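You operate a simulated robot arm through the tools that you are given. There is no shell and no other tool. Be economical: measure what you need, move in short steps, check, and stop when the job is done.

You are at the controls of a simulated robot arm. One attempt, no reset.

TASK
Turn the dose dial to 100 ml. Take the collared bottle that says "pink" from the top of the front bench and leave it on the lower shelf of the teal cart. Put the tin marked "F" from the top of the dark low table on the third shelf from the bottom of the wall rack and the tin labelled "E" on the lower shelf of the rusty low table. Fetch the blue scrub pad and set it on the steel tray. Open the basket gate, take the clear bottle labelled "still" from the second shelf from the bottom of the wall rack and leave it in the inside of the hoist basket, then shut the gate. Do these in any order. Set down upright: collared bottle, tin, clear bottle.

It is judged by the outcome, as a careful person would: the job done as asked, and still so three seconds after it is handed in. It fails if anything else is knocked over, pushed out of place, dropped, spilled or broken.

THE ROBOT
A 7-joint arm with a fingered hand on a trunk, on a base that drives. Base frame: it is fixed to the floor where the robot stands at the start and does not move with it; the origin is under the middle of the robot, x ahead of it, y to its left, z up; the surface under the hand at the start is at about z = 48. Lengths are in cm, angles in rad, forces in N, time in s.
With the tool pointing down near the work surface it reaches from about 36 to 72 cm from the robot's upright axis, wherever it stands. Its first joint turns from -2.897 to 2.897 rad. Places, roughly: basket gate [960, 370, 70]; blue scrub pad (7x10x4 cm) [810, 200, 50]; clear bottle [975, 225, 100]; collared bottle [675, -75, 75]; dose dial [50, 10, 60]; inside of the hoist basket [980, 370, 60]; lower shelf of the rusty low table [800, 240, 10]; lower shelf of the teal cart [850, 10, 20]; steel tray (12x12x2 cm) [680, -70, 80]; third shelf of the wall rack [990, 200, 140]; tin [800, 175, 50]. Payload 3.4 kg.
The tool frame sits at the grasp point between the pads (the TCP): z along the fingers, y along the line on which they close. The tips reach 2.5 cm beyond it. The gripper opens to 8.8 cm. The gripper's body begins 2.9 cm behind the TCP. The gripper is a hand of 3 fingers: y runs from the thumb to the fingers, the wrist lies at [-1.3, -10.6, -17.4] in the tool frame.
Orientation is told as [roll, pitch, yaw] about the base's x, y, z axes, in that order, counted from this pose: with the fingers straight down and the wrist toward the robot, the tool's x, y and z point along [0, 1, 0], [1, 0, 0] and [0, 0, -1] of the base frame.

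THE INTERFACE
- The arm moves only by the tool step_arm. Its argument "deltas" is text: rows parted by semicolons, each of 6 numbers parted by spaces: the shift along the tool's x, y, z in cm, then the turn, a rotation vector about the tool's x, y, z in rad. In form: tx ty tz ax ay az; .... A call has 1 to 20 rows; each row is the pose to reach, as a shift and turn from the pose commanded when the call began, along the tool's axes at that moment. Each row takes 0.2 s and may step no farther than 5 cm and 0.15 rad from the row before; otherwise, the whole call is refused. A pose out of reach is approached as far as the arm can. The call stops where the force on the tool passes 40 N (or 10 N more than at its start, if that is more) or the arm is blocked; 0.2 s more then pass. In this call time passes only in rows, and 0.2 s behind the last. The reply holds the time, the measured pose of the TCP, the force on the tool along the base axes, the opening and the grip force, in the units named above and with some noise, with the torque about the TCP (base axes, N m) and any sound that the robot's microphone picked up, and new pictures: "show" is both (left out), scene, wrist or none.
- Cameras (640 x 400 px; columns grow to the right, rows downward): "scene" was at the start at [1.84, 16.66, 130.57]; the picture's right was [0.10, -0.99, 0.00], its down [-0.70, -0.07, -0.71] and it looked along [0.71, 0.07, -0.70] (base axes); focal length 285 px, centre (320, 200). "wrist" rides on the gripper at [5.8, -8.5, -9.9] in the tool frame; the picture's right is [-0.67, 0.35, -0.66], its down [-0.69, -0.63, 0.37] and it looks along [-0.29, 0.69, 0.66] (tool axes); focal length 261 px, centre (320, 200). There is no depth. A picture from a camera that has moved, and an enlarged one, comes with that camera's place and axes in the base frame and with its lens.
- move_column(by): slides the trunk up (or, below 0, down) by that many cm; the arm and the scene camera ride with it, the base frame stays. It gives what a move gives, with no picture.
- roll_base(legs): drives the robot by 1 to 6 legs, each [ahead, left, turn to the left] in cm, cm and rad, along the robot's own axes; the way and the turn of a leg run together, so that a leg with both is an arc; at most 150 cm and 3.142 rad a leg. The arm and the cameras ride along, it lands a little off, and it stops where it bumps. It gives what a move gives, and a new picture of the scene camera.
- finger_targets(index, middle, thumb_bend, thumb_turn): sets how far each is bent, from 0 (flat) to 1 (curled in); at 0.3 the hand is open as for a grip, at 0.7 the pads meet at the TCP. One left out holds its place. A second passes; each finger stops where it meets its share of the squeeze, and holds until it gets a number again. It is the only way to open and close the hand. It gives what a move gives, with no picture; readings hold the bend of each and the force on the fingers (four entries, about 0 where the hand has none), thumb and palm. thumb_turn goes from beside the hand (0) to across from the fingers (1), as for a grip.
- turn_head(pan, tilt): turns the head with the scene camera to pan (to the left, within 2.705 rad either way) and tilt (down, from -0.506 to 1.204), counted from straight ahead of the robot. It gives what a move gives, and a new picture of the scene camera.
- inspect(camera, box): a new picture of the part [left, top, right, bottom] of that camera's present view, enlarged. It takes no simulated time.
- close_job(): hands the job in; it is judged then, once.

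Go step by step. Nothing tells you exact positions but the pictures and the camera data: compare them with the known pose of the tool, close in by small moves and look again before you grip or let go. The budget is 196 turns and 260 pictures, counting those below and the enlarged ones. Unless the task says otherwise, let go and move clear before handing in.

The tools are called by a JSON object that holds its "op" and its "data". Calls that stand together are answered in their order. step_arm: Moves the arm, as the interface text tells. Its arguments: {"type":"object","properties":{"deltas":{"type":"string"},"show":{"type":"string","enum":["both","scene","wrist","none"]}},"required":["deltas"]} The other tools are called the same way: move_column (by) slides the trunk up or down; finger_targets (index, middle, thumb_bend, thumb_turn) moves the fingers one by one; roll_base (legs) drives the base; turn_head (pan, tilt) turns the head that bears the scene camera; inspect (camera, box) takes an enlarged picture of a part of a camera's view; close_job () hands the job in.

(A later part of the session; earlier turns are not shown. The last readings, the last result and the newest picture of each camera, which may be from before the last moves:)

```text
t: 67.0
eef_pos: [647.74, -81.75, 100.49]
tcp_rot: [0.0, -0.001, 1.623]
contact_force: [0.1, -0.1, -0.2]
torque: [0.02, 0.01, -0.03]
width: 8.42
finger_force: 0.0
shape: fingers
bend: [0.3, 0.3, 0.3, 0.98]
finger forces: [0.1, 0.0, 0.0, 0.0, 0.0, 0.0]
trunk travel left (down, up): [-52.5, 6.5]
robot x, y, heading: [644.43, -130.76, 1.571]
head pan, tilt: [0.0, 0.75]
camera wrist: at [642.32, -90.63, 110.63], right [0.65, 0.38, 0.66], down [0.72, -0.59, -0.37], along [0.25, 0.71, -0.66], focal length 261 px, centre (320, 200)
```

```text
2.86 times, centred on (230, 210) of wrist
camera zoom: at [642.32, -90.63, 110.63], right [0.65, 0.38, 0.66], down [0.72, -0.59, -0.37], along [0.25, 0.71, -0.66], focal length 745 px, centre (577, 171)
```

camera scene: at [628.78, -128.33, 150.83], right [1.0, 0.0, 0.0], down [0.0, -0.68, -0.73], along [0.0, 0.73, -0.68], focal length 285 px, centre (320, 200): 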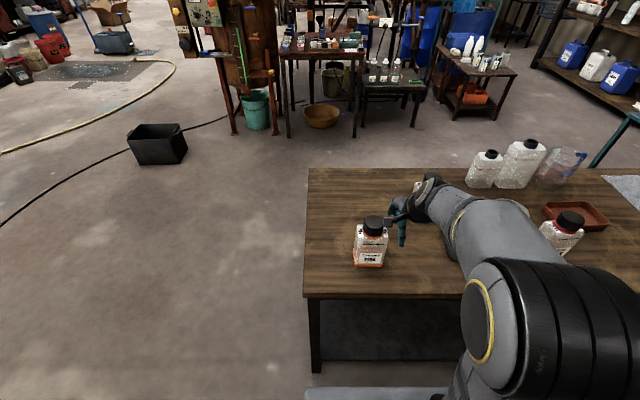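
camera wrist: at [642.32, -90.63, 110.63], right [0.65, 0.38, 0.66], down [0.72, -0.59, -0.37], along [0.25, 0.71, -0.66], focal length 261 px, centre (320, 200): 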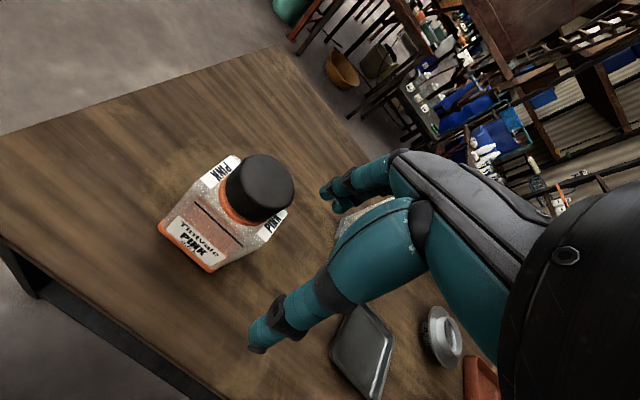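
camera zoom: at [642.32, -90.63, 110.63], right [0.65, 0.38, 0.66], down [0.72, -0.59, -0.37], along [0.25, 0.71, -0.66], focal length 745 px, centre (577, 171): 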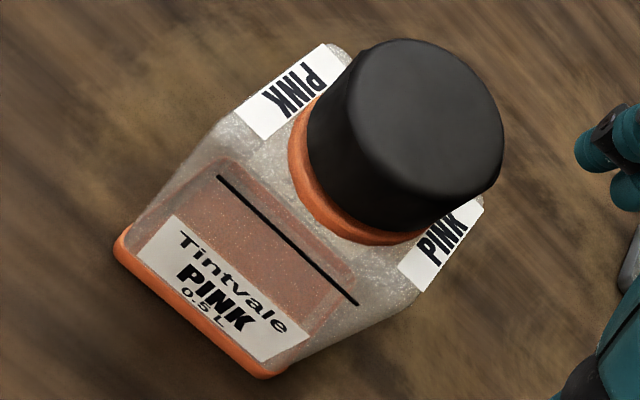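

PINK is centred at (644.2, −72), with a cap about 6 cm wide from z 86 to 89.5. I'll move above it and down to straddle the cap.

{"op": "step_arm", "data": {"deltas": "1 3.3 0 0 0 0; 2 6.6 0 0 0 0; 3.1 9.9 0 0 0 0; 3.1 9.9 4 0 0 0; 3.1 9.9 7 0 0 0"}}

{"op": "inspect", "data": {"camera": "wrist", "box": [200, 140, 440, 380]}}

{"op": "inspect", "data": {"camera": "scene", "box": [320, 170, 440, 290]}}

```text
t: 68.5
eef_pos: [643.94, -71.99, 94.43]
tcp_rot: [0.002, -0.02, 1.623]
contact_force: [-0.7, -0.6, 33.9]
torque: [-2.23, -0.13, -0.09]
width: 10.32
finger_force: 16.7
shape: fingers
bend: [0.3, 0.3, 0.0, 0.97]
finger forces: [0.0, 0.0, 0.0, 0.0, 33.3, 0.0]
trunk travel left (down, up): [-52.5, 6.5]
robot x, y, heading: [644.64, -130.67, 1.57]
head pan, tilt: [0.0, 0.75]
stopped in row 5: the force on the tool passed its limit at 42 N (the readings are from after the stop); the commanded pose is now the measured one
camera scene: at [628.75, -128.63, 150.86], right [1.0, 0.0, 0.0], down [0.0, -0.68, -0.73], along [0.0, 0.73, -0.68], focal length 285 px, centre (320, 200)
camera wrist: at [638.59, -80.87, 104.41], right [0.65, 0.37, 0.66], down [0.72, -0.59, -0.38], along [0.25, 0.72, -0.65], focal length 261 px, centre (320, 200)
```

scene: 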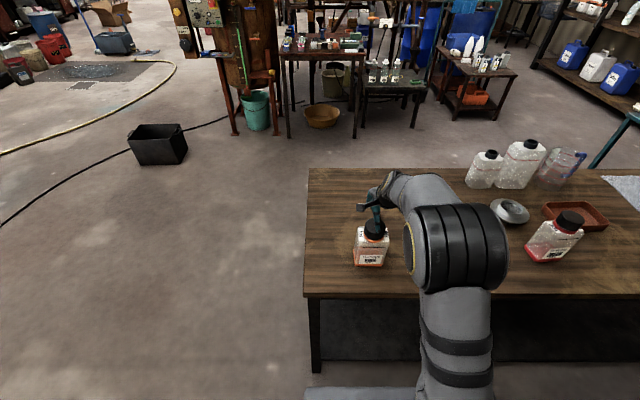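
wrist: 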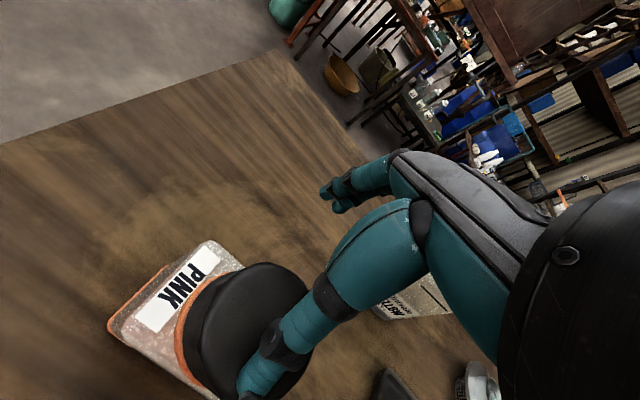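

```text
1.67 times, centred on (320, 260) of wrist
camera zoom: at [638.59, -80.87, 104.41], right [0.65, 0.37, 0.66], down [0.72, -0.59, -0.38], along [0.25, 0.72, -0.65], focal length 434 px, centre (320, 100)
```

zoom: 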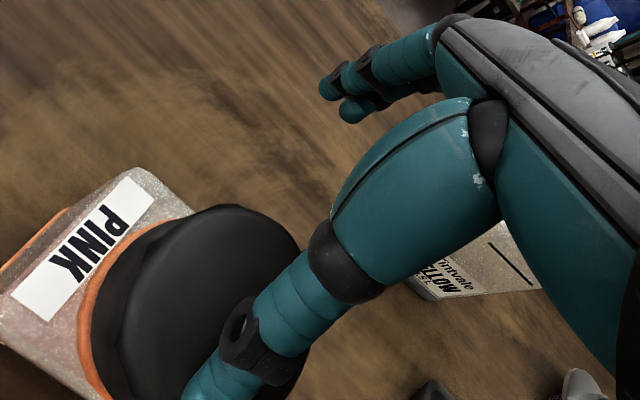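

```text
3.33 times, centred on (380, 230) of scene
camera zoom: at [628.75, -128.63, 150.86], right [1.0, 0.0, 0.0], down [0.0, -0.68, -0.73], along [0.0, 0.73, -0.68], focal length 949 px, centre (120, 100)
```

zoom: 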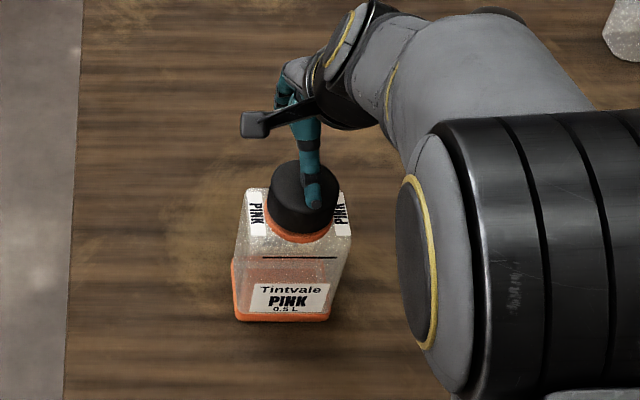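

The thumb touched the cap top, so the cap is higher (about 93.5) and nearer (y about −76) than I took it. I'll back off up and reset the thumb.

{"op": "step_arm", "data": {"deltas": "0 0 -4 0 0 0; 0 0 -8 0 0 0; 0 -2 -8 0 0 0; 0 -3.8 -8 0 0 0", "show": "none"}}

{"op": "finger_targets", "data": {"index": 0.3, "middle": 0.3, "thumb_bend": 0.3}}

{"op": "inspect", "data": {"camera": "wrist", "box": [160, 140, 480, 400]}}

{"op": "inspect", "data": {"camera": "scene", "box": [320, 170, 440, 290]}}

```text
t: 69.5
eef_pos: [644.21, -75.92, 102.01]
tcp_rot: [0.001, -0.011, 1.621]
contact_force: [-0.4, 0.8, 0.3]
torque: [0.02, 0.0, 0.01]
width: 8.5
finger_force: 0.0
shape: fingers
bend: [0.3, 0.3, 0.3, 0.98]
finger forces: [0.0, 0.0, 0.0, 0.1, 0.0, 0.0]
trunk travel left (down, up): [-52.5, 6.5]
robot x, y, heading: [644.95, -130.74, 1.577]
head pan, tilt: [0.0, 0.75]
```

```text
t: 70.5
eef_pos: [644.18, -75.8, 101.91]
tcp_rot: [0.001, -0.011, 1.622]
contact_force: [-0.1, 0.0, 0.0]
torque: [0.0, 0.0, 0.01]
width: 8.51
finger_force: 0.1
shape: fingers
bend: [0.3, 0.3, 0.3, 0.98]
finger forces: [0.0, 0.1, 0.1, 0.1, 0.0, 0.0]
trunk travel left (down, up): [-52.5, 6.5]
robot x, y, heading: [644.73, -130.81, 1.573]
head pan, tilt: [0.0, 0.75]
```

```text
1.54 times, centred on (320, 270) of wrist
camera zoom: at [638.86, -84.71, 112.0], right [0.65, 0.38, 0.66], down [0.72, -0.59, -0.37], along [0.25, 0.71, -0.65], focal length 401 px, centre (320, 92)
```

zoom: 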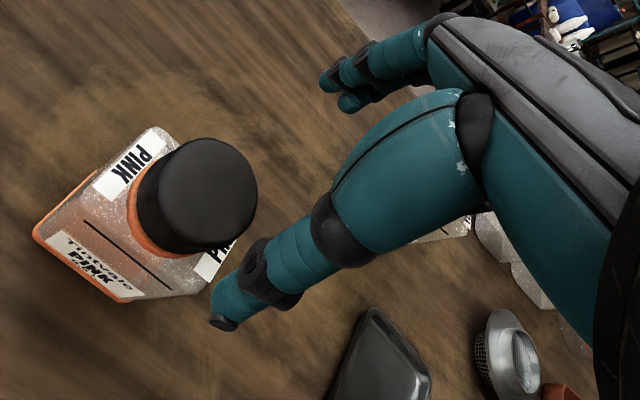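

```text
3.33 times, centred on (380, 230) of scene
camera zoom: at [628.77, -128.34, 150.83], right [1.0, 0.0, 0.0], down [0.0, -0.68, -0.73], along [0.0, 0.73, -0.68], focal length 949 px, centre (120, 100)
```

zoom: 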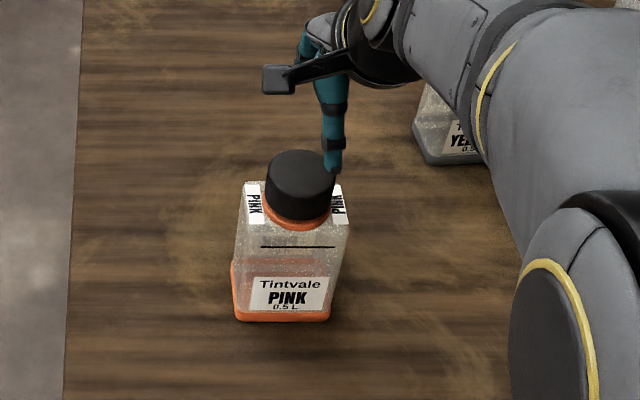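

Triangulated again: the cap top is at about (643.6, −76, 94). I'll descend to TCP z 92.4.

{"op": "step_arm", "data": {"deltas": "0.6 -0.2 3 0 0 0; 0.6 -0.2 5.5 0 0 0; 0.6 -0.2 7.5 0 0 0; 0.6 -0.2 8.5 0 0 0; 0.6 -0.2 9.5 0 0 0"}}

{"op": "inspect", "data": {"camera": "scene", "box": [320, 170, 440, 290]}}

```text
t: 71.7
eef_pos: [643.68, -76.0, 92.45]
tcp_rot: [0.001, -0.009, 1.623]
contact_force: [-0.2, 0.7, 0.7]
torque: [0.04, 0.03, 0.01]
width: 8.51
finger_force: 0.3
shape: fingers
bend: [0.3, 0.3, 0.3, 0.98]
finger forces: [0.8, 0.0, 0.1, 0.0, 0.0, 0.1]
trunk travel left (down, up): [-52.5, 6.5]
robot x, y, heading: [645.14, -130.27, 1.571]
head pan, tilt: [0.0, 0.75]
camera scene: at [628.77, -128.34, 150.83], right [1.0, 0.0, 0.0], down [0.0, -0.68, -0.73], along [0.0, 0.73, -0.68], focal length 285 px, centre (320, 200)
camera wrist: at [638.33, -84.84, 102.46], right [0.65, 0.38, 0.66], down [0.72, -0.59, -0.37], along [0.25, 0.71, -0.65], focal length 261 px, centre (320, 200)
```

scene: 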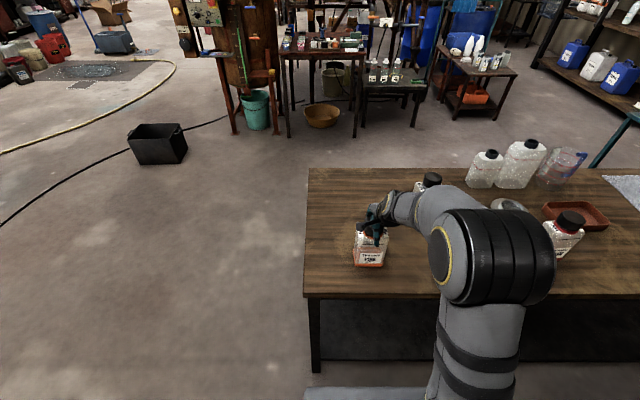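
wrist: 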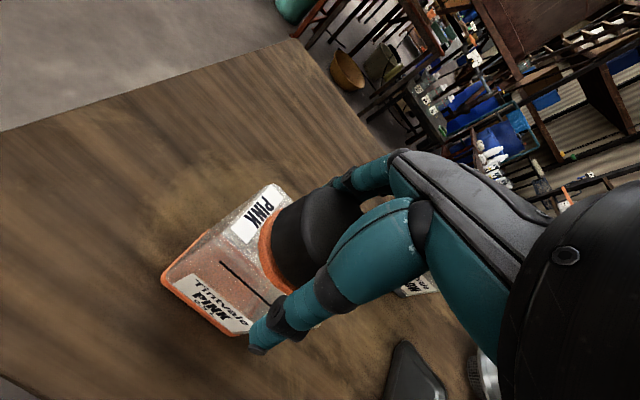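

```text
3.33 times, centred on (380, 230) of scene
camera zoom: at [628.77, -128.34, 150.83], right [1.0, 0.0, 0.0], down [0.0, -0.68, -0.73], along [0.0, 0.73, -0.68], focal length 949 px, centre (120, 100)
```

zoom: 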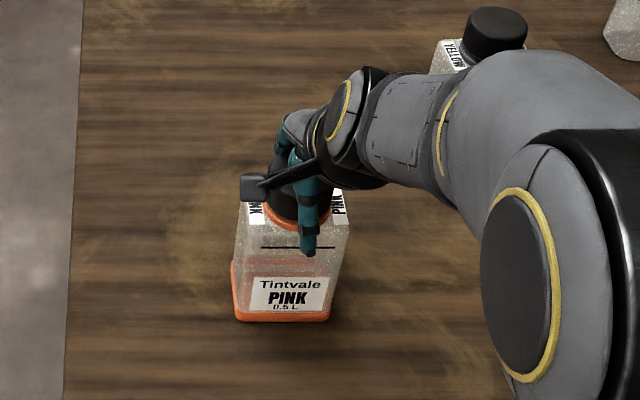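

The cap is straddled, so I'll close.

{"op": "finger_targets", "data": {"index": 0.65, "middle": 0.65, "thumb_bend": 0.65}}

{"op": "step_arm", "data": {"deltas": "0 0 -1.5 0 0 0; 0 0 -3 0 0 0"}}

{"op": "inspect", "data": {"camera": "wrist", "box": [140, 140, 440, 380]}}

```text
t: 72.7
eef_pos: [643.77, -75.98, 92.45]
tcp_rot: [0.001, -0.009, 1.622]
contact_force: [0.5, 0.9, -0.8]
torque: [-0.01, -0.05, 0.01]
width: 4.53
finger_force: 20.2
shape: fingers
bend: [0.48, 0.53, 0.52, 0.96]
finger forces: [11.9, 7.7, 0.0, 0.0, 20.9, 0.0]
trunk travel left (down, up): [-52.5, 6.5]
robot x, y, heading: [644.93, -130.83, 1.571]
head pan, tilt: [0.0, 0.75]
```

```text
t: 73.2
eef_pos: [643.66, -75.9, 95.41]
tcp_rot: [0.0, -0.009, 1.623]
contact_force: [0.5, 1.1, -0.9]
torque: [0.0, -0.01, 0.0]
width: 4.52
finger_force: 20.6
shape: fingers
bend: [0.48, 0.53, 0.52, 0.96]
finger forces: [11.8, 7.8, 0.0, 0.0, 20.7, 0.0]
trunk travel left (down, up): [-52.5, 6.5]
robot x, y, heading: [644.91, -130.66, 1.576]
head pan, tilt: [0.0, 0.75]
camera scene: at [628.77, -128.34, 150.82], right [1.0, 0.0, 0.0], down [0.0, -0.68, -0.73], along [0.0, 0.73, -0.68], focal length 285 px, centre (320, 200)
camera wrist: at [638.42, -84.82, 105.43], right [0.65, 0.38, 0.66], down [0.72, -0.59, -0.37], along [0.25, 0.71, -0.65], focal length 261 px, centre (320, 200)
```

scene: 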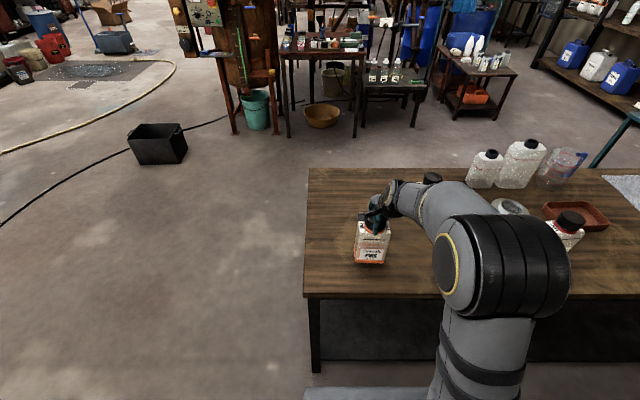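
wrist: 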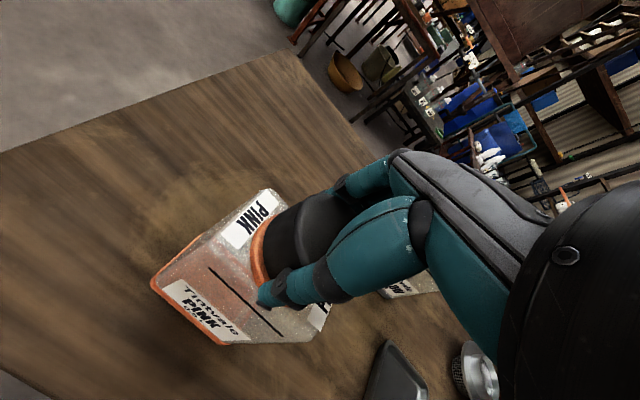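

```text
1.67 times, centred on (290, 260) of wrist
camera zoom: at [638.42, -84.82, 105.43], right [0.65, 0.38, 0.66], down [0.72, -0.59, -0.37], along [0.25, 0.71, -0.65], focal length 434 px, centre (370, 100)
```

zoom: 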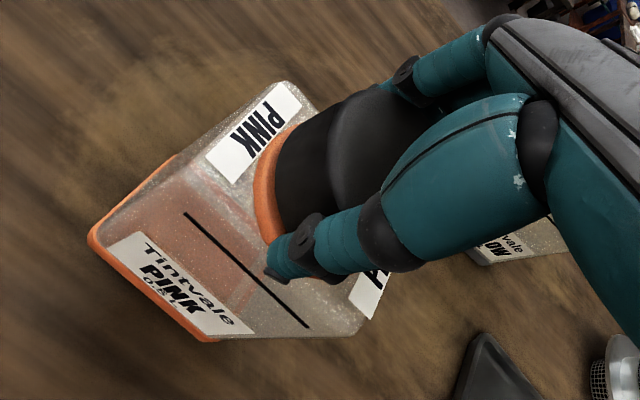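

PINK is in hand. I'll lift it, back away from the bench, and go around to the −y side of the teal cart.

{"op": "step_arm", "data": {"deltas": "0 0 -4 0 0 0; 0 0 -8 0 0 0; 0 0 -12 0 0 0; 0 0 -15 0 0 0", "show": "none"}}

{"op": "roll_base", "data": {"legs": [[-40, 0, 0], [0, -140, 0], [0, -66, 0]]}}

{"op": "turn_head", "data": {"pan": 0.0, "tilt": 0.5}}

```text
t: 74.2
eef_pos: [643.54, -76.23, 110.23]
tcp_rot: [0.002, -0.01, 1.623]
contact_force: [0.9, 0.2, -1.3]
torque: [-0.01, 0.01, 0.0]
width: 4.51
finger_force: 20.4
shape: fingers
bend: [0.48, 0.54, 0.53, 0.96]
finger forces: [11.5, 8.2, 0.0, 0.0, 19.8, 0.0]
trunk travel left (down, up): [-52.5, 6.5]
robot x, y, heading: [645.11, -130.62, 1.575]
head pan, tilt: [0.0, 0.75]
```

```text
t: 86.4
eef_pos: [844.7, -115.71, 110.33]
tcp_rot: [0.003, -0.009, 1.632]
contact_force: [-0.3, -0.1, -0.9]
torque: [0.02, 0.03, 0.04]
width: 4.49
finger_force: 19.9
shape: fingers
bend: [0.48, 0.54, 0.53, 0.96]
finger forces: [11.4, 8.2, 0.1, 0.0, 19.6, 0.1]
trunk travel left (down, up): [-52.5, 6.5]
robot x, y, heading: [845.86, -170.27, 1.587]
head pan, tilt: [0.0, 0.75]
camera scene: at [830.24, -167.88, 150.83], right [1.0, 0.01, 0.0], down [0.01, -0.68, -0.73], along [-0.01, 0.73, -0.68], focal length 285 px, centre (320, 200)
```

scene: 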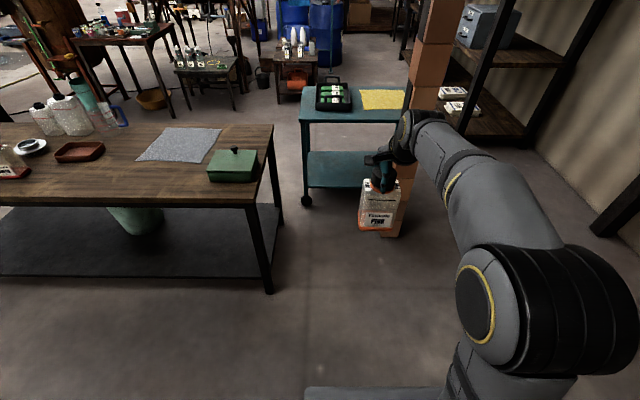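

```text
t: 87.2
eef_pos: [844.47, -115.77, 110.33]
tcp_rot: [0.002, -0.009, 1.633]
contact_force: [0.5, -0.7, -0.9]
torque: [-0.03, -0.02, 0.04]
width: 4.48
finger_force: 19.9
shape: fingers
bend: [0.48, 0.54, 0.53, 0.96]
finger forces: [11.3, 8.3, 0.1, 0.0, 19.7, 0.0]
trunk travel left (down, up): [-52.5, 6.5]
robot x, y, heading: [846.22, -169.96, 1.584]
head pan, tilt: [0.0, 0.499]
camera scene: at [830.2, -167.07, 153.01], right [1.0, 0.01, 0.0], down [0.01, -0.48, -0.88], along [-0.01, 0.88, -0.48], focal length 285 px, centre (320, 200)
```

scene: 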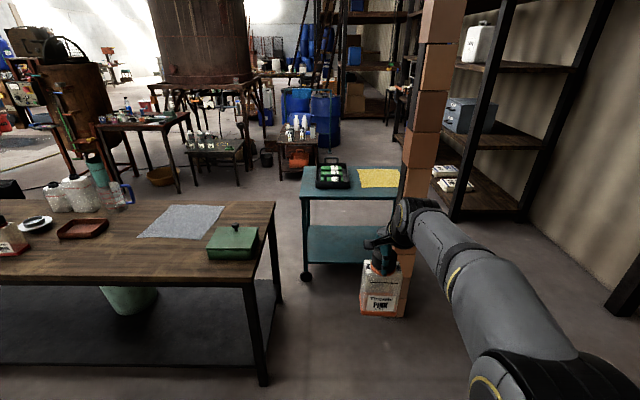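

A brick pillar at about (875, −43) blocks this side of the cart. I'll go around the bench's other end and approach the cart from −x, facing +x.

{"op": "roll_base", "data": {"legs": [[0, 150, 0], [0, 135, 0], [100, 0, 0], [105, 0, 0], [0, 0, -1.584], [120, 0, 0]]}}

{"op": "inspect", "data": {"camera": "scene", "box": [160, 0, 480, 200]}}

```text
t: 120.4
eef_pos: [729.94, 33.53, 110.27]
tcp_rot: [0.001, -0.008, 0.066]
contact_force: [-0.3, 0.5, -1.2]
torque: [-0.01, 0.0, 0.03]
width: 4.44
finger_force: 17.9
shape: fingers
bend: [0.48, 0.54, 0.53, 0.96]
finger forces: [10.4, 8.3, 0.1, 0.0, 18.3, 0.0]
trunk travel left (down, up): [-52.5, 6.5]
robot x, y, heading: [675.42, 31.22, 0.016]
head pan, tilt: [0.0, 0.499]
camera scene: at [678.13, 47.29, 153.02], right [0.02, -1.0, 0.0], down [-0.48, -0.01, -0.88], along [0.88, 0.02, -0.48], focal length 285 px, centre (320, 200)
```

scene: 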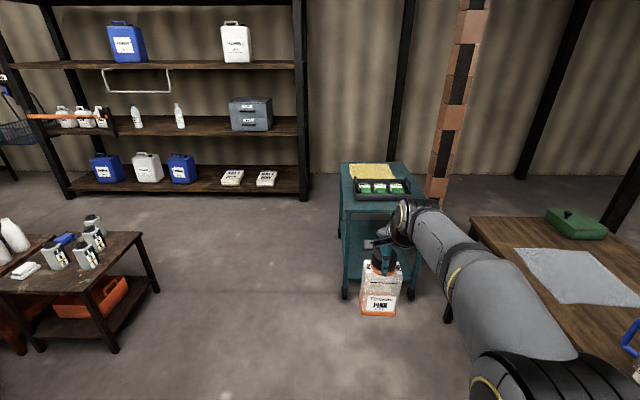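

```text
2.00 times, centred on (320, 100) of scene
camera zoom: at [678.13, 47.29, 153.02], right [0.02, -1.0, 0.0], down [-0.48, -0.01, -0.88], along [0.88, 0.02, -0.48], focal length 569 px, centre (320, 400)
```

zoom: 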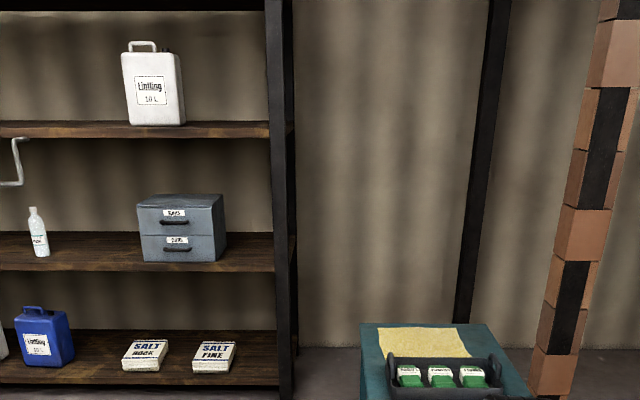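

From here I see the whole cart side: near edge x about 818, y −13 to 36. The tins and the blue pad are on the table at left. I'll move up close to the cart, then lower the bottle in front of it.

{"op": "roll_base", "data": {"legs": [[0, -21, -0.014], [68, 0, 0]]}}

{"op": "turn_head", "data": {"pan": -0.1, "tilt": 0.9}}

```text
t: 125.4
eef_pos: [799.78, 11.74, 110.2]
tcp_rot: [0.003, -0.01, 0.052]
contact_force: [0.2, 0.2, -1.4]
torque: [-0.01, -0.01, 0.01]
width: 4.46
finger_force: 18.1
shape: fingers
bend: [0.48, 0.54, 0.53, 0.96]
finger forces: [10.4, 8.3, 0.0, 0.0, 18.3, 0.0]
trunk travel left (down, up): [-52.5, 6.5]
robot x, y, heading: [745.45, 10.29, 0.002]
head pan, tilt: [0.0, 0.499]
camera scene: at [748.16, 26.28, 153.02], right [0.0, -1.0, 0.0], down [-0.48, 0.0, -0.88], along [0.88, 0.0, -0.48], focal length 285 px, centre (320, 200)
```

scene: 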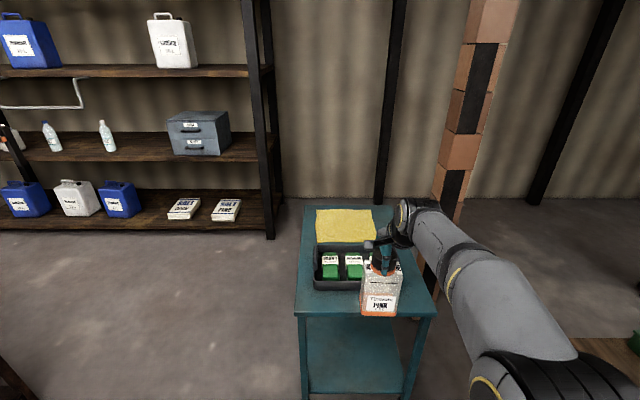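

```text
t: 126.3
eef_pos: [799.64, 11.83, 110.25]
tcp_rot: [0.003, -0.01, 0.052]
contact_force: [0.4, -0.1, -0.5]
torque: [0.0, 0.01, 0.02]
width: 4.48
finger_force: 19.4
shape: fingers
bend: [0.48, 0.54, 0.53, 0.96]
finger forces: [10.3, 8.3, 0.0, 0.0, 18.4, 0.1]
trunk travel left (down, up): [-52.5, 6.5]
robot x, y, heading: [745.14, 10.23, 0.003]
head pan, tilt: [-0.099, 0.901]
camera scene: at [746.55, 25.53, 149.64], right [-0.1, -1.0, 0.0], down [-0.78, 0.07, -0.62], along [0.62, -0.06, -0.78], focal length 285 px, centre (320, 200)
```

scene: 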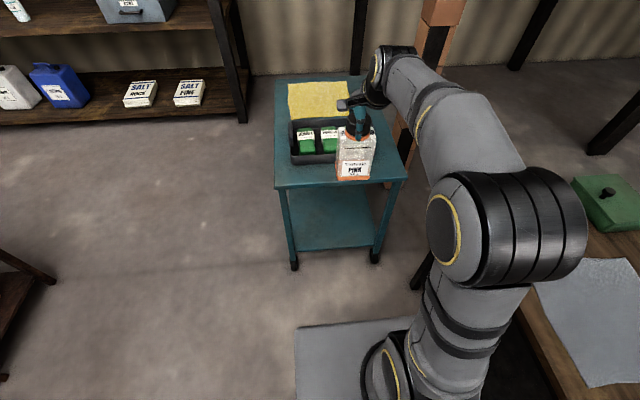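

The lower shelf is at z about 21 with its edge at x 818, and the cart top is at about 72. I'll shift left 8 to keep the elbow clear of the bench, then lower the trunk.

{"op": "roll_base", "data": {"legs": [[0, 8, 0]]}}

{"op": "move_column", "data": {"by": -50}}

{"op": "step_arm", "data": {"deltas": "0 0 4 0 0 0; 0 0 8 0 0 0; 0 0 12 0 0 0; 0 0 16 0 0 0; 0 0 18 0 0 0"}}

```text
t: 127.4
eef_pos: [799.64, 19.83, 110.26]
tcp_rot: [0.0, -0.009, 0.053]
contact_force: [0.0, -0.2, -1.3]
torque: [-0.03, 0.0, 0.07]
width: 4.45
finger_force: 18.3
shape: fingers
bend: [0.48, 0.54, 0.53, 0.96]
finger forces: [10.5, 8.3, 0.0, 0.1, 18.3, 0.1]
trunk travel left (down, up): [-52.5, 6.5]
robot x, y, heading: [745.02, 18.76, 0.006]
head pan, tilt: [-0.099, 0.901]
camera scene: at [746.52, 33.63, 149.62], right [-0.1, -1.0, 0.0], down [-0.78, 0.07, -0.62], along [0.62, -0.06, -0.78], focal length 285 px, centre (320, 200)
```

scene: 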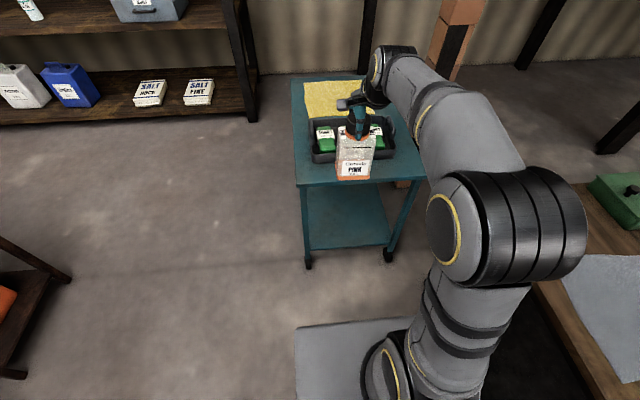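

```text
refused: -50 is not a number from -40 to 40
```

```text
t: 128.6
eef_pos: [799.81, 19.78, 92.16]
tcp_rot: [0.001, -0.007, 0.053]
contact_force: [-0.1, -0.2, -0.7]
torque: [-0.02, 0.01, -0.02]
width: 4.44
finger_force: 18.8
shape: fingers
bend: [0.48, 0.54, 0.53, 0.96]
finger forces: [10.4, 8.5, 0.0, 0.0, 17.9, 0.0]
trunk travel left (down, up): [-52.5, 6.5]
robot x, y, heading: [745.67, 18.12, 0.001]
head pan, tilt: [-0.099, 0.901]
camera scene: at [746.54, 33.52, 149.64], right [-0.1, -1.0, 0.0], down [-0.78, 0.08, -0.62], along [0.62, -0.06, -0.78], focal length 285 px, centre (320, 200)
camera wrist: at [790.96, 25.2, 102.14], right [0.38, -0.65, 0.66], down [-0.59, -0.72, -0.37], along [0.71, -0.25, -0.65], focal length 261 px, centre (320, 200)
```

scene: 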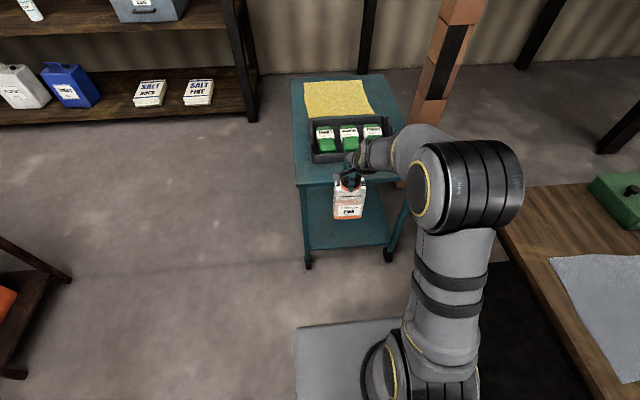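
wrist: 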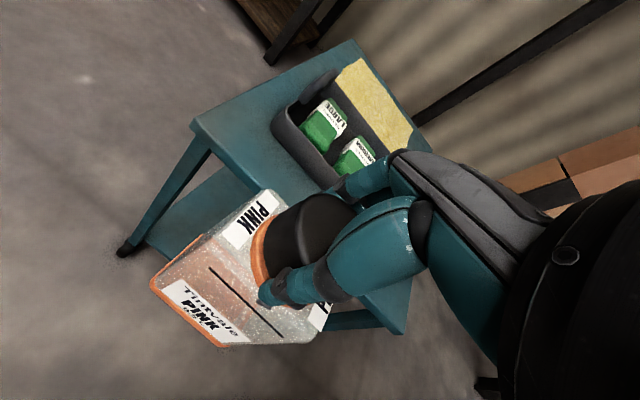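

Lowering the trunk in two slides.

{"op": "move_column", "data": {"by": -40}}

{"op": "move_column", "data": {"by": -10}}

{"op": "step_arm", "data": {"deltas": "0 0 0.2 0 0 0"}}

```text
t: 132.4
eef_pos: [799.89, 19.81, 52.18]
tcp_rot: [0.003, -0.01, 0.051]
contact_force: [-0.1, -0.2, -1.7]
torque: [0.0, -0.02, 0.01]
width: 4.42
finger_force: 18.6
shape: fingers
bend: [0.48, 0.54, 0.53, 0.96]
finger forces: [10.4, 8.6, 0.1, 0.1, 17.9, 0.1]
trunk travel left (down, up): [-12.5, 46.5]
robot x, y, heading: [745.48, 18.65, -0.0]
head pan, tilt: [-0.099, 0.901]
```

```text
t: 133.7
eef_pos: [799.85, 19.82, 42.3]
tcp_rot: [0.002, -0.009, 0.052]
contact_force: [0.9, -0.2, -1.2]
torque: [-0.03, 0.0, -0.01]
width: 4.45
finger_force: 18.6
shape: fingers
bend: [0.48, 0.54, 0.53, 0.96]
finger forces: [10.4, 8.6, 0.0, 0.0, 17.8, 0.1]
trunk travel left (down, up): [-2.5, 56.5]
robot x, y, heading: [745.15, 18.47, 0.002]
head pan, tilt: [-0.099, 0.901]
```

```text
t: 134.1
eef_pos: [799.85, 19.88, 42.05]
tcp_rot: [0.003, -0.009, 0.053]
contact_force: [0.0, -0.2, -1.1]
torque: [-0.02, -0.03, -0.02]
width: 4.44
finger_force: 18.2
shape: fingers
bend: [0.48, 0.54, 0.53, 0.96]
finger forces: [10.3, 8.5, 0.0, 0.1, 17.8, 0.1]
trunk travel left (down, up): [-2.5, 56.5]
robot x, y, heading: [745.4, 18.26, 0.007]
head pan, tilt: [-0.099, 0.901]
camera scene: at [746.52, 33.52, 99.64], right [-0.1, -1.0, 0.0], down [-0.78, 0.08, -0.62], along [0.62, -0.06, -0.78], focal length 285 px, centre (320, 200)
camera wrist: at [790.95, 25.19, 52.0], right [0.38, -0.65, 0.66], down [-0.59, -0.72, -0.37], along [0.71, -0.25, -0.65], focal length 261 px, centre (320, 200)
```

scene: 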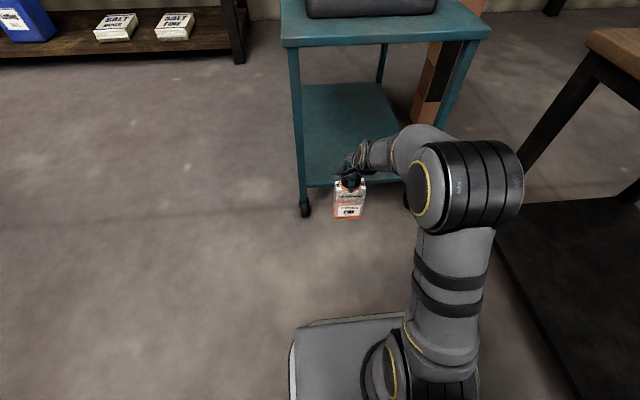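
wrist: 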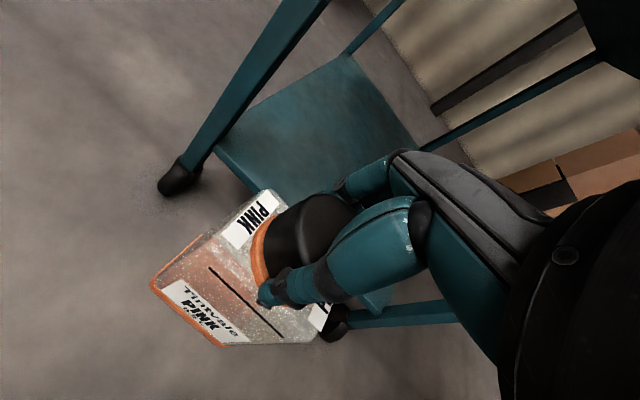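

The bottle's bottom is about 5 cm above the shelf level. I'll drive forward part way and check clearance under the cart top.

{"op": "turn_head", "data": {"pan": 0.1, "tilt": 0.6}}

{"op": "roll_base", "data": {"legs": [[15, 0, 0]]}}

```text
t: 134.9
eef_pos: [799.9, 19.76, 41.93]
tcp_rot: [0.002, -0.009, 0.052]
contact_force: [-0.7, -0.3, -0.4]
torque: [0.02, -0.02, -0.04]
width: 4.41
finger_force: 18.4
shape: fingers
bend: [0.48, 0.54, 0.53, 0.96]
finger forces: [10.4, 8.7, 0.0, 0.1, 17.8, 0.1]
trunk travel left (down, up): [-2.5, 56.5]
robot x, y, heading: [745.4, 18.38, 0.002]
head pan, tilt: [0.099, 0.6]
camera scene: at [747.8, 35.15, 102.11], right [0.1, -0.99, 0.0], down [-0.56, -0.06, -0.82], along [0.82, 0.08, -0.57], focal length 285 px, centre (320, 200)
```

scene: 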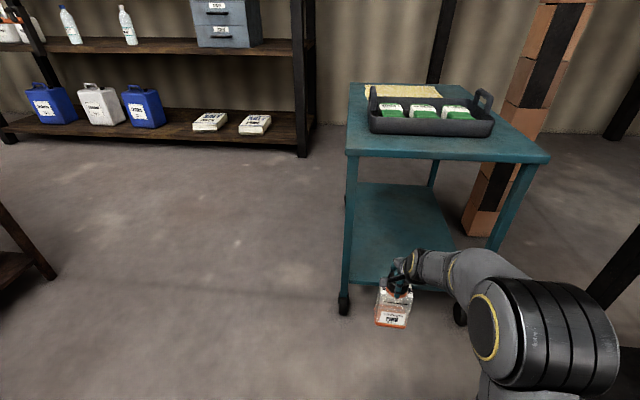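

```text
t: 136.3
eef_pos: [814.83, 19.66, 41.96]
tcp_rot: [0.001, -0.008, 0.049]
contact_force: [-0.4, -0.4, -1.3]
torque: [0.03, 0.03, 0.02]
width: 4.41
finger_force: 18.2
shape: fingers
bend: [0.48, 0.54, 0.53, 0.96]
finger forces: [10.2, 8.8, 0.0, 0.1, 17.7, 0.0]
trunk travel left (down, up): [-2.5, 56.5]
robot x, y, heading: [760.22, 18.52, -0.001]
head pan, tilt: [0.099, 0.6]
camera scene: at [762.83, 35.16, 102.11], right [0.1, -1.0, 0.0], down [-0.56, -0.06, -0.83], along [0.82, 0.08, -0.56], focal length 285 px, centre (320, 200)
```

scene: 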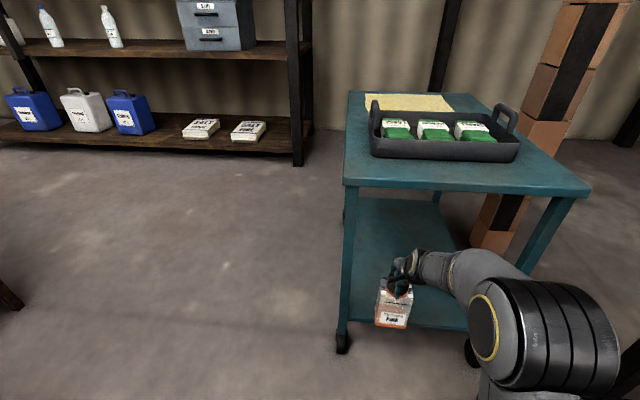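

The arm passes well below the top and the bottle is between the legs. I'll drive in 11 more and check.

{"op": "roll_base", "data": {"legs": [[11, 0, 0]]}}

{"op": "inspect", "data": {"camera": "scene", "box": [320, 180, 520, 380]}}

{"op": "step_arm", "data": {"deltas": "0 0 1 0 0 0; 0 0 2 0 0 0", "show": "wrist"}}

```text
t: 137.5
eef_pos: [825.55, 19.74, 41.82]
tcp_rot: [0.001, -0.008, 0.05]
contact_force: [0.4, -0.6, -0.8]
torque: [0.0, 0.0, -0.03]
width: 4.42
finger_force: 18.4
shape: fingers
bend: [0.48, 0.54, 0.53, 0.96]
finger forces: [10.3, 8.7, 0.1, 0.0, 17.9, 0.0]
trunk travel left (down, up): [-2.5, 56.5]
robot x, y, heading: [771.51, 18.18, 0.006]
head pan, tilt: [0.099, 0.6]
camera scene: at [773.67, 35.18, 102.11], right [0.1, -0.99, 0.0], down [-0.56, -0.06, -0.83], along [0.82, 0.08, -0.56], focal length 285 px, centre (320, 200)
```

scene: 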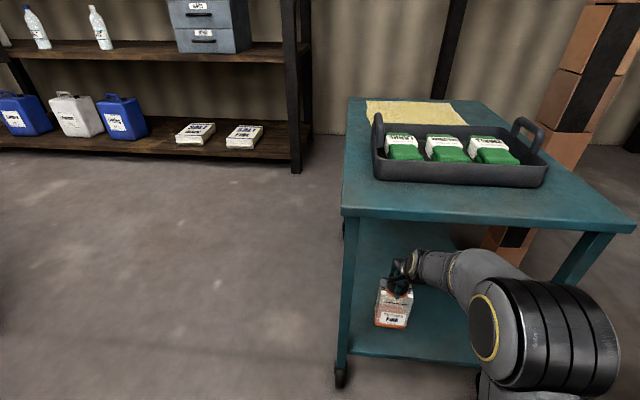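

```text
2.00 times, centred on (420, 280) of scene
camera zoom: at [773.67, 35.18, 102.11], right [0.1, -0.99, 0.0], down [-0.56, -0.06, -0.83], along [0.82, 0.08, -0.56], focal length 569 px, centre (120, 40)
```

zoom: 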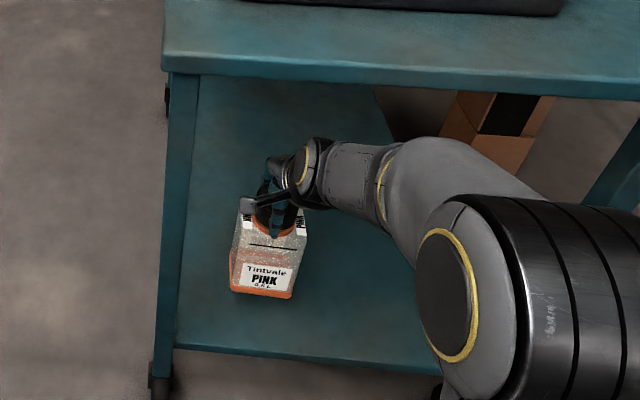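

```text
t: 138.1
eef_pos: [825.58, 19.87, 40.08]
tcp_rot: [0.001, -0.009, 0.05]
contact_force: [0.2, 0.6, -2.0]
torque: [-0.01, 0.02, -0.01]
width: 4.42
finger_force: 18.6
shape: fingers
bend: [0.48, 0.54, 0.53, 0.96]
finger forces: [10.5, 8.6, 0.0, 0.1, 17.8, 0.1]
trunk travel left (down, up): [-2.5, 56.5]
robot x, y, heading: [771.32, 18.52, 0.005]
head pan, tilt: [0.099, 0.6]
camera wrist: at [816.72, 25.15, 50.05], right [0.38, -0.65, 0.66], down [-0.59, -0.72, -0.37], along [0.71, -0.25, -0.65], focal length 261 px, centre (320, 200)
```

wrist: 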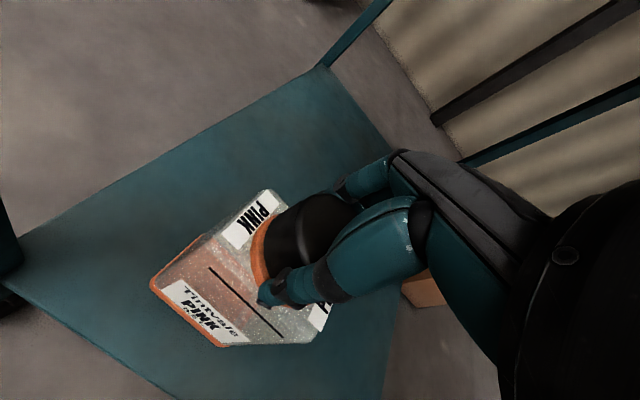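

It's over the shelf. I'll lower in small rows until contact.

{"op": "step_arm", "data": {"deltas": "0 0 0.5 0 0 0; 0 0 1 0 0 0; 0 0 1.3 0 0 0; 0 0 1.6 0 0 0; 0 0 1.9 0 0 0; 0 0 2.2 0 0 0; 0 0 2.5 0 0 0"}}

{"op": "inspect", "data": {"camera": "scene", "box": [340, 220, 460, 360]}}

```text
t: 139.7
eef_pos: [825.63, 19.72, 37.48]
tcp_rot: [0.002, -0.009, 0.05]
contact_force: [0.4, 0.7, -1.1]
torque: [-0.02, -0.03, 0.03]
width: 4.42
finger_force: 17.9
shape: fingers
bend: [0.48, 0.54, 0.53, 0.96]
finger forces: [10.4, 8.6, 0.1, 0.0, 17.8, 0.1]
trunk travel left (down, up): [-2.5, 56.5]
robot x, y, heading: [771.15, 18.56, 0.005]
head pan, tilt: [0.099, 0.6]
camera scene: at [773.67, 35.18, 102.11], right [0.1, -0.99, 0.0], down [-0.56, -0.06, -0.83], along [0.82, 0.08, -0.56], focal length 285 px, centre (320, 200)
camera wrist: at [816.84, 25.09, 47.42], right [0.38, -0.65, 0.66], down [-0.59, -0.72, -0.37], along [0.71, -0.25, -0.65], focal length 261 px, centre (320, 200)
```

scene: 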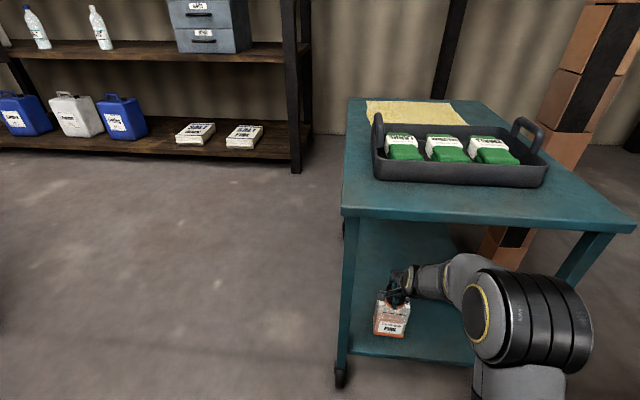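
wrist: 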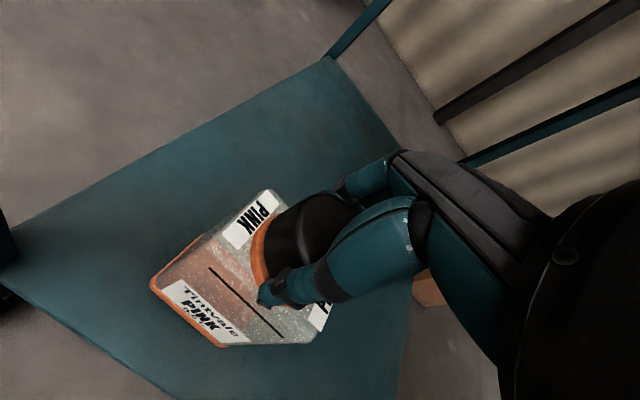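

```text
2.86 times, centred on (400, 290) of scene
camera zoom: at [773.67, 35.18, 102.11], right [0.1, -0.99, 0.0], down [-0.56, -0.06, -0.83], along [0.82, 0.08, -0.56], focal length 813 px, centre (91, -57)
```

zoom: 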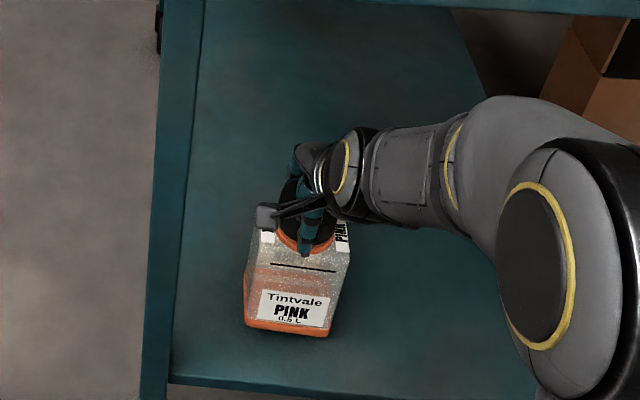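

{"op": "step_arm", "data": {"deltas": "0 0 0.4 0 0 0; 0 0 0.8 0 0 0; 0 0 1.2 0 0 0; 0 0 1.6 0 0 0; 0 0 2.0 0 0 0", "show": "none"}}

{"op": "inspect", "data": {"camera": "scene", "box": [340, 220, 460, 360]}}

```text
t: 140.9
eef_pos: [825.67, 19.79, 35.58]
tcp_rot: [0.001, -0.01, 0.05]
contact_force: [0.0, -0.5, -1.4]
torque: [-0.02, 0.04, 0.0]
width: 4.42
finger_force: 18.4
shape: fingers
bend: [0.48, 0.54, 0.53, 0.96]
finger forces: [10.4, 8.6, 0.0, 0.0, 17.8, 0.0]
trunk travel left (down, up): [-2.5, 56.5]
robot x, y, heading: [770.88, 18.68, 0.0]
head pan, tilt: [0.099, 0.6]
```

```text
2.86 times, centred on (400, 290) of scene
camera zoom: at [773.67, 35.18, 102.11], right [0.1, -0.99, 0.0], down [-0.56, -0.06, -0.83], along [0.82, 0.08, -0.56], focal length 813 px, centre (91, -57)
```

zoom: 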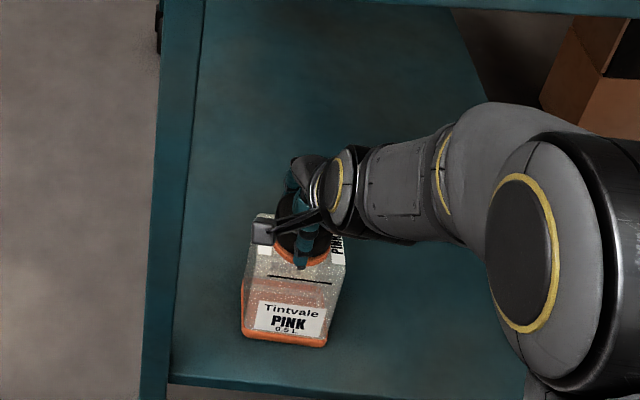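

{"op": "step_arm", "data": {"deltas": "0 0 0.3 0 0 0; 0 0 0.6 0 0 0; 0 0 0.9 0 0 0; 0 0 1.2 0 0 0; 0 0 1.5 0 0 0; 0 0 1.8 0 0 0; 0 0 2.1 0 0 0", "show": "none"}}

{"op": "inspect", "data": {"camera": "scene", "box": [340, 220, 460, 360]}}

```text
t: 141.9
eef_pos: [826.08, 19.94, 34.91]
tcp_rot: [0.001, -0.027, 0.051]
contact_force: [-5.2, 1.0, 23.1]
torque: [0.08, 0.18, 0.01]
width: 4.36
finger_force: 20.5
shape: fingers
bend: [0.49, 0.56, 0.55, 0.95]
finger forces: [11.9, 6.3, 0.0, 0.0, 23.0, 0.0]
trunk travel left (down, up): [-2.5, 56.5]
robot x, y, heading: [770.59, 18.55, -0.004]
head pan, tilt: [0.099, 0.6]
stopped in row 4: the force on the tool passed its limit at 42 N (the readings are from after the stop); the commanded pose is now the measured one
```

```text
2.86 times, centred on (400, 290) of scene
camera zoom: at [773.46, 35.18, 102.11], right [0.1, -0.99, 0.0], down [-0.56, -0.06, -0.83], along [0.82, 0.08, -0.56], focal length 813 px, centre (91, -57)
```

zoom: 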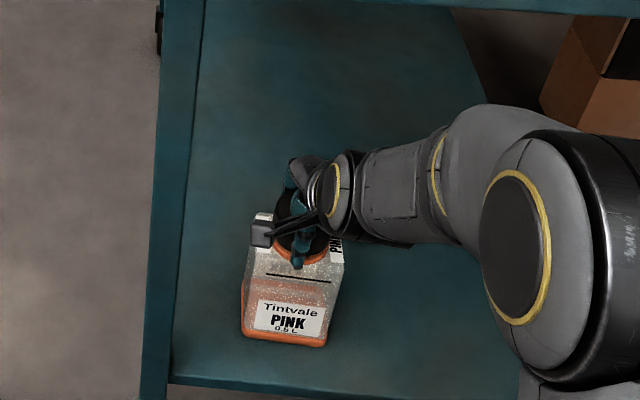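

It's on the shelf. I'll ease the pressure and let go.

{"op": "step_arm", "data": {"deltas": "0 0 -0.3 0 0 0", "show": "none"}}

{"op": "finger_targets", "data": {"index": 0.3, "middle": 0.3, "thumb_bend": 0.3}}

{"op": "inspect", "data": {"camera": "scene", "box": [340, 220, 460, 360]}}

{"op": "inspect", "data": {"camera": "wrist", "box": [0, 0, 640, 400]}}

```text
t: 142.3
eef_pos: [825.92, 19.88, 34.97]
tcp_rot: [0.001, -0.019, 0.054]
contact_force: [-2.6, 0.2, 11.7]
torque: [0.03, -0.09, 0.0]
width: 4.38
finger_force: 20.9
shape: fingers
bend: [0.49, 0.56, 0.55, 0.95]
finger forces: [13.0, 7.7, 0.0, 0.0, 21.3, 0.0]
trunk travel left (down, up): [-2.5, 56.5]
robot x, y, heading: [770.96, 18.43, -0.0]
head pan, tilt: [0.099, 0.6]
```

```text
t: 143.3
eef_pos: [825.97, 19.9, 35.01]
tcp_rot: [0.003, -0.02, 0.053]
contact_force: [-0.4, 0.7, -0.5]
torque: [-0.02, 0.01, -0.05]
width: 8.45
finger_force: 0.1
shape: fingers
bend: [0.3, 0.3, 0.3, 0.97]
finger forces: [0.0, 0.0, 0.0, 0.0, 0.0, 0.1]
trunk travel left (down, up): [-2.5, 56.5]
robot x, y, heading: [770.98, 18.36, 0.007]
head pan, tilt: [0.099, 0.6]
```

```text
2.86 times, centred on (400, 290) of scene
camera zoom: at [773.65, 35.18, 102.11], right [0.1, -0.99, 0.0], down [-0.56, -0.06, -0.83], along [0.82, 0.08, -0.56], focal length 813 px, centre (91, -57)
```

zoom: 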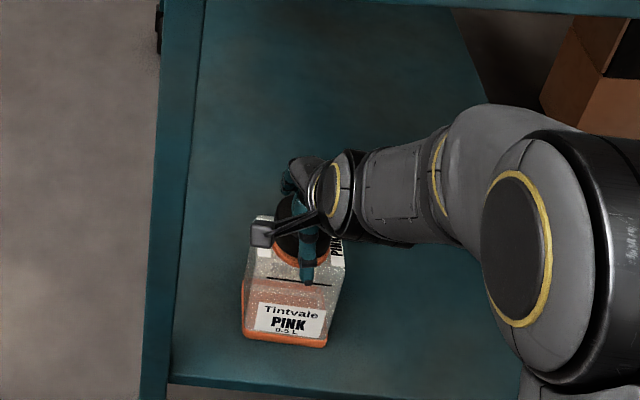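

```text
1.00 times, centred on (320, 200) of wrist (not enlarged: the box is as wide or as high as the picture)
camera zoom: at [817.02, 25.23, 44.92], right [0.37, -0.65, 0.66], down [-0.59, -0.72, -0.38], along [0.72, -0.25, -0.65], focal length 261 px, centre (320, 200)
```

zoom: 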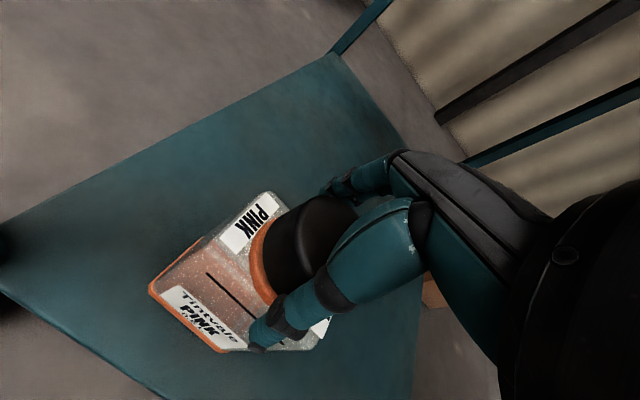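

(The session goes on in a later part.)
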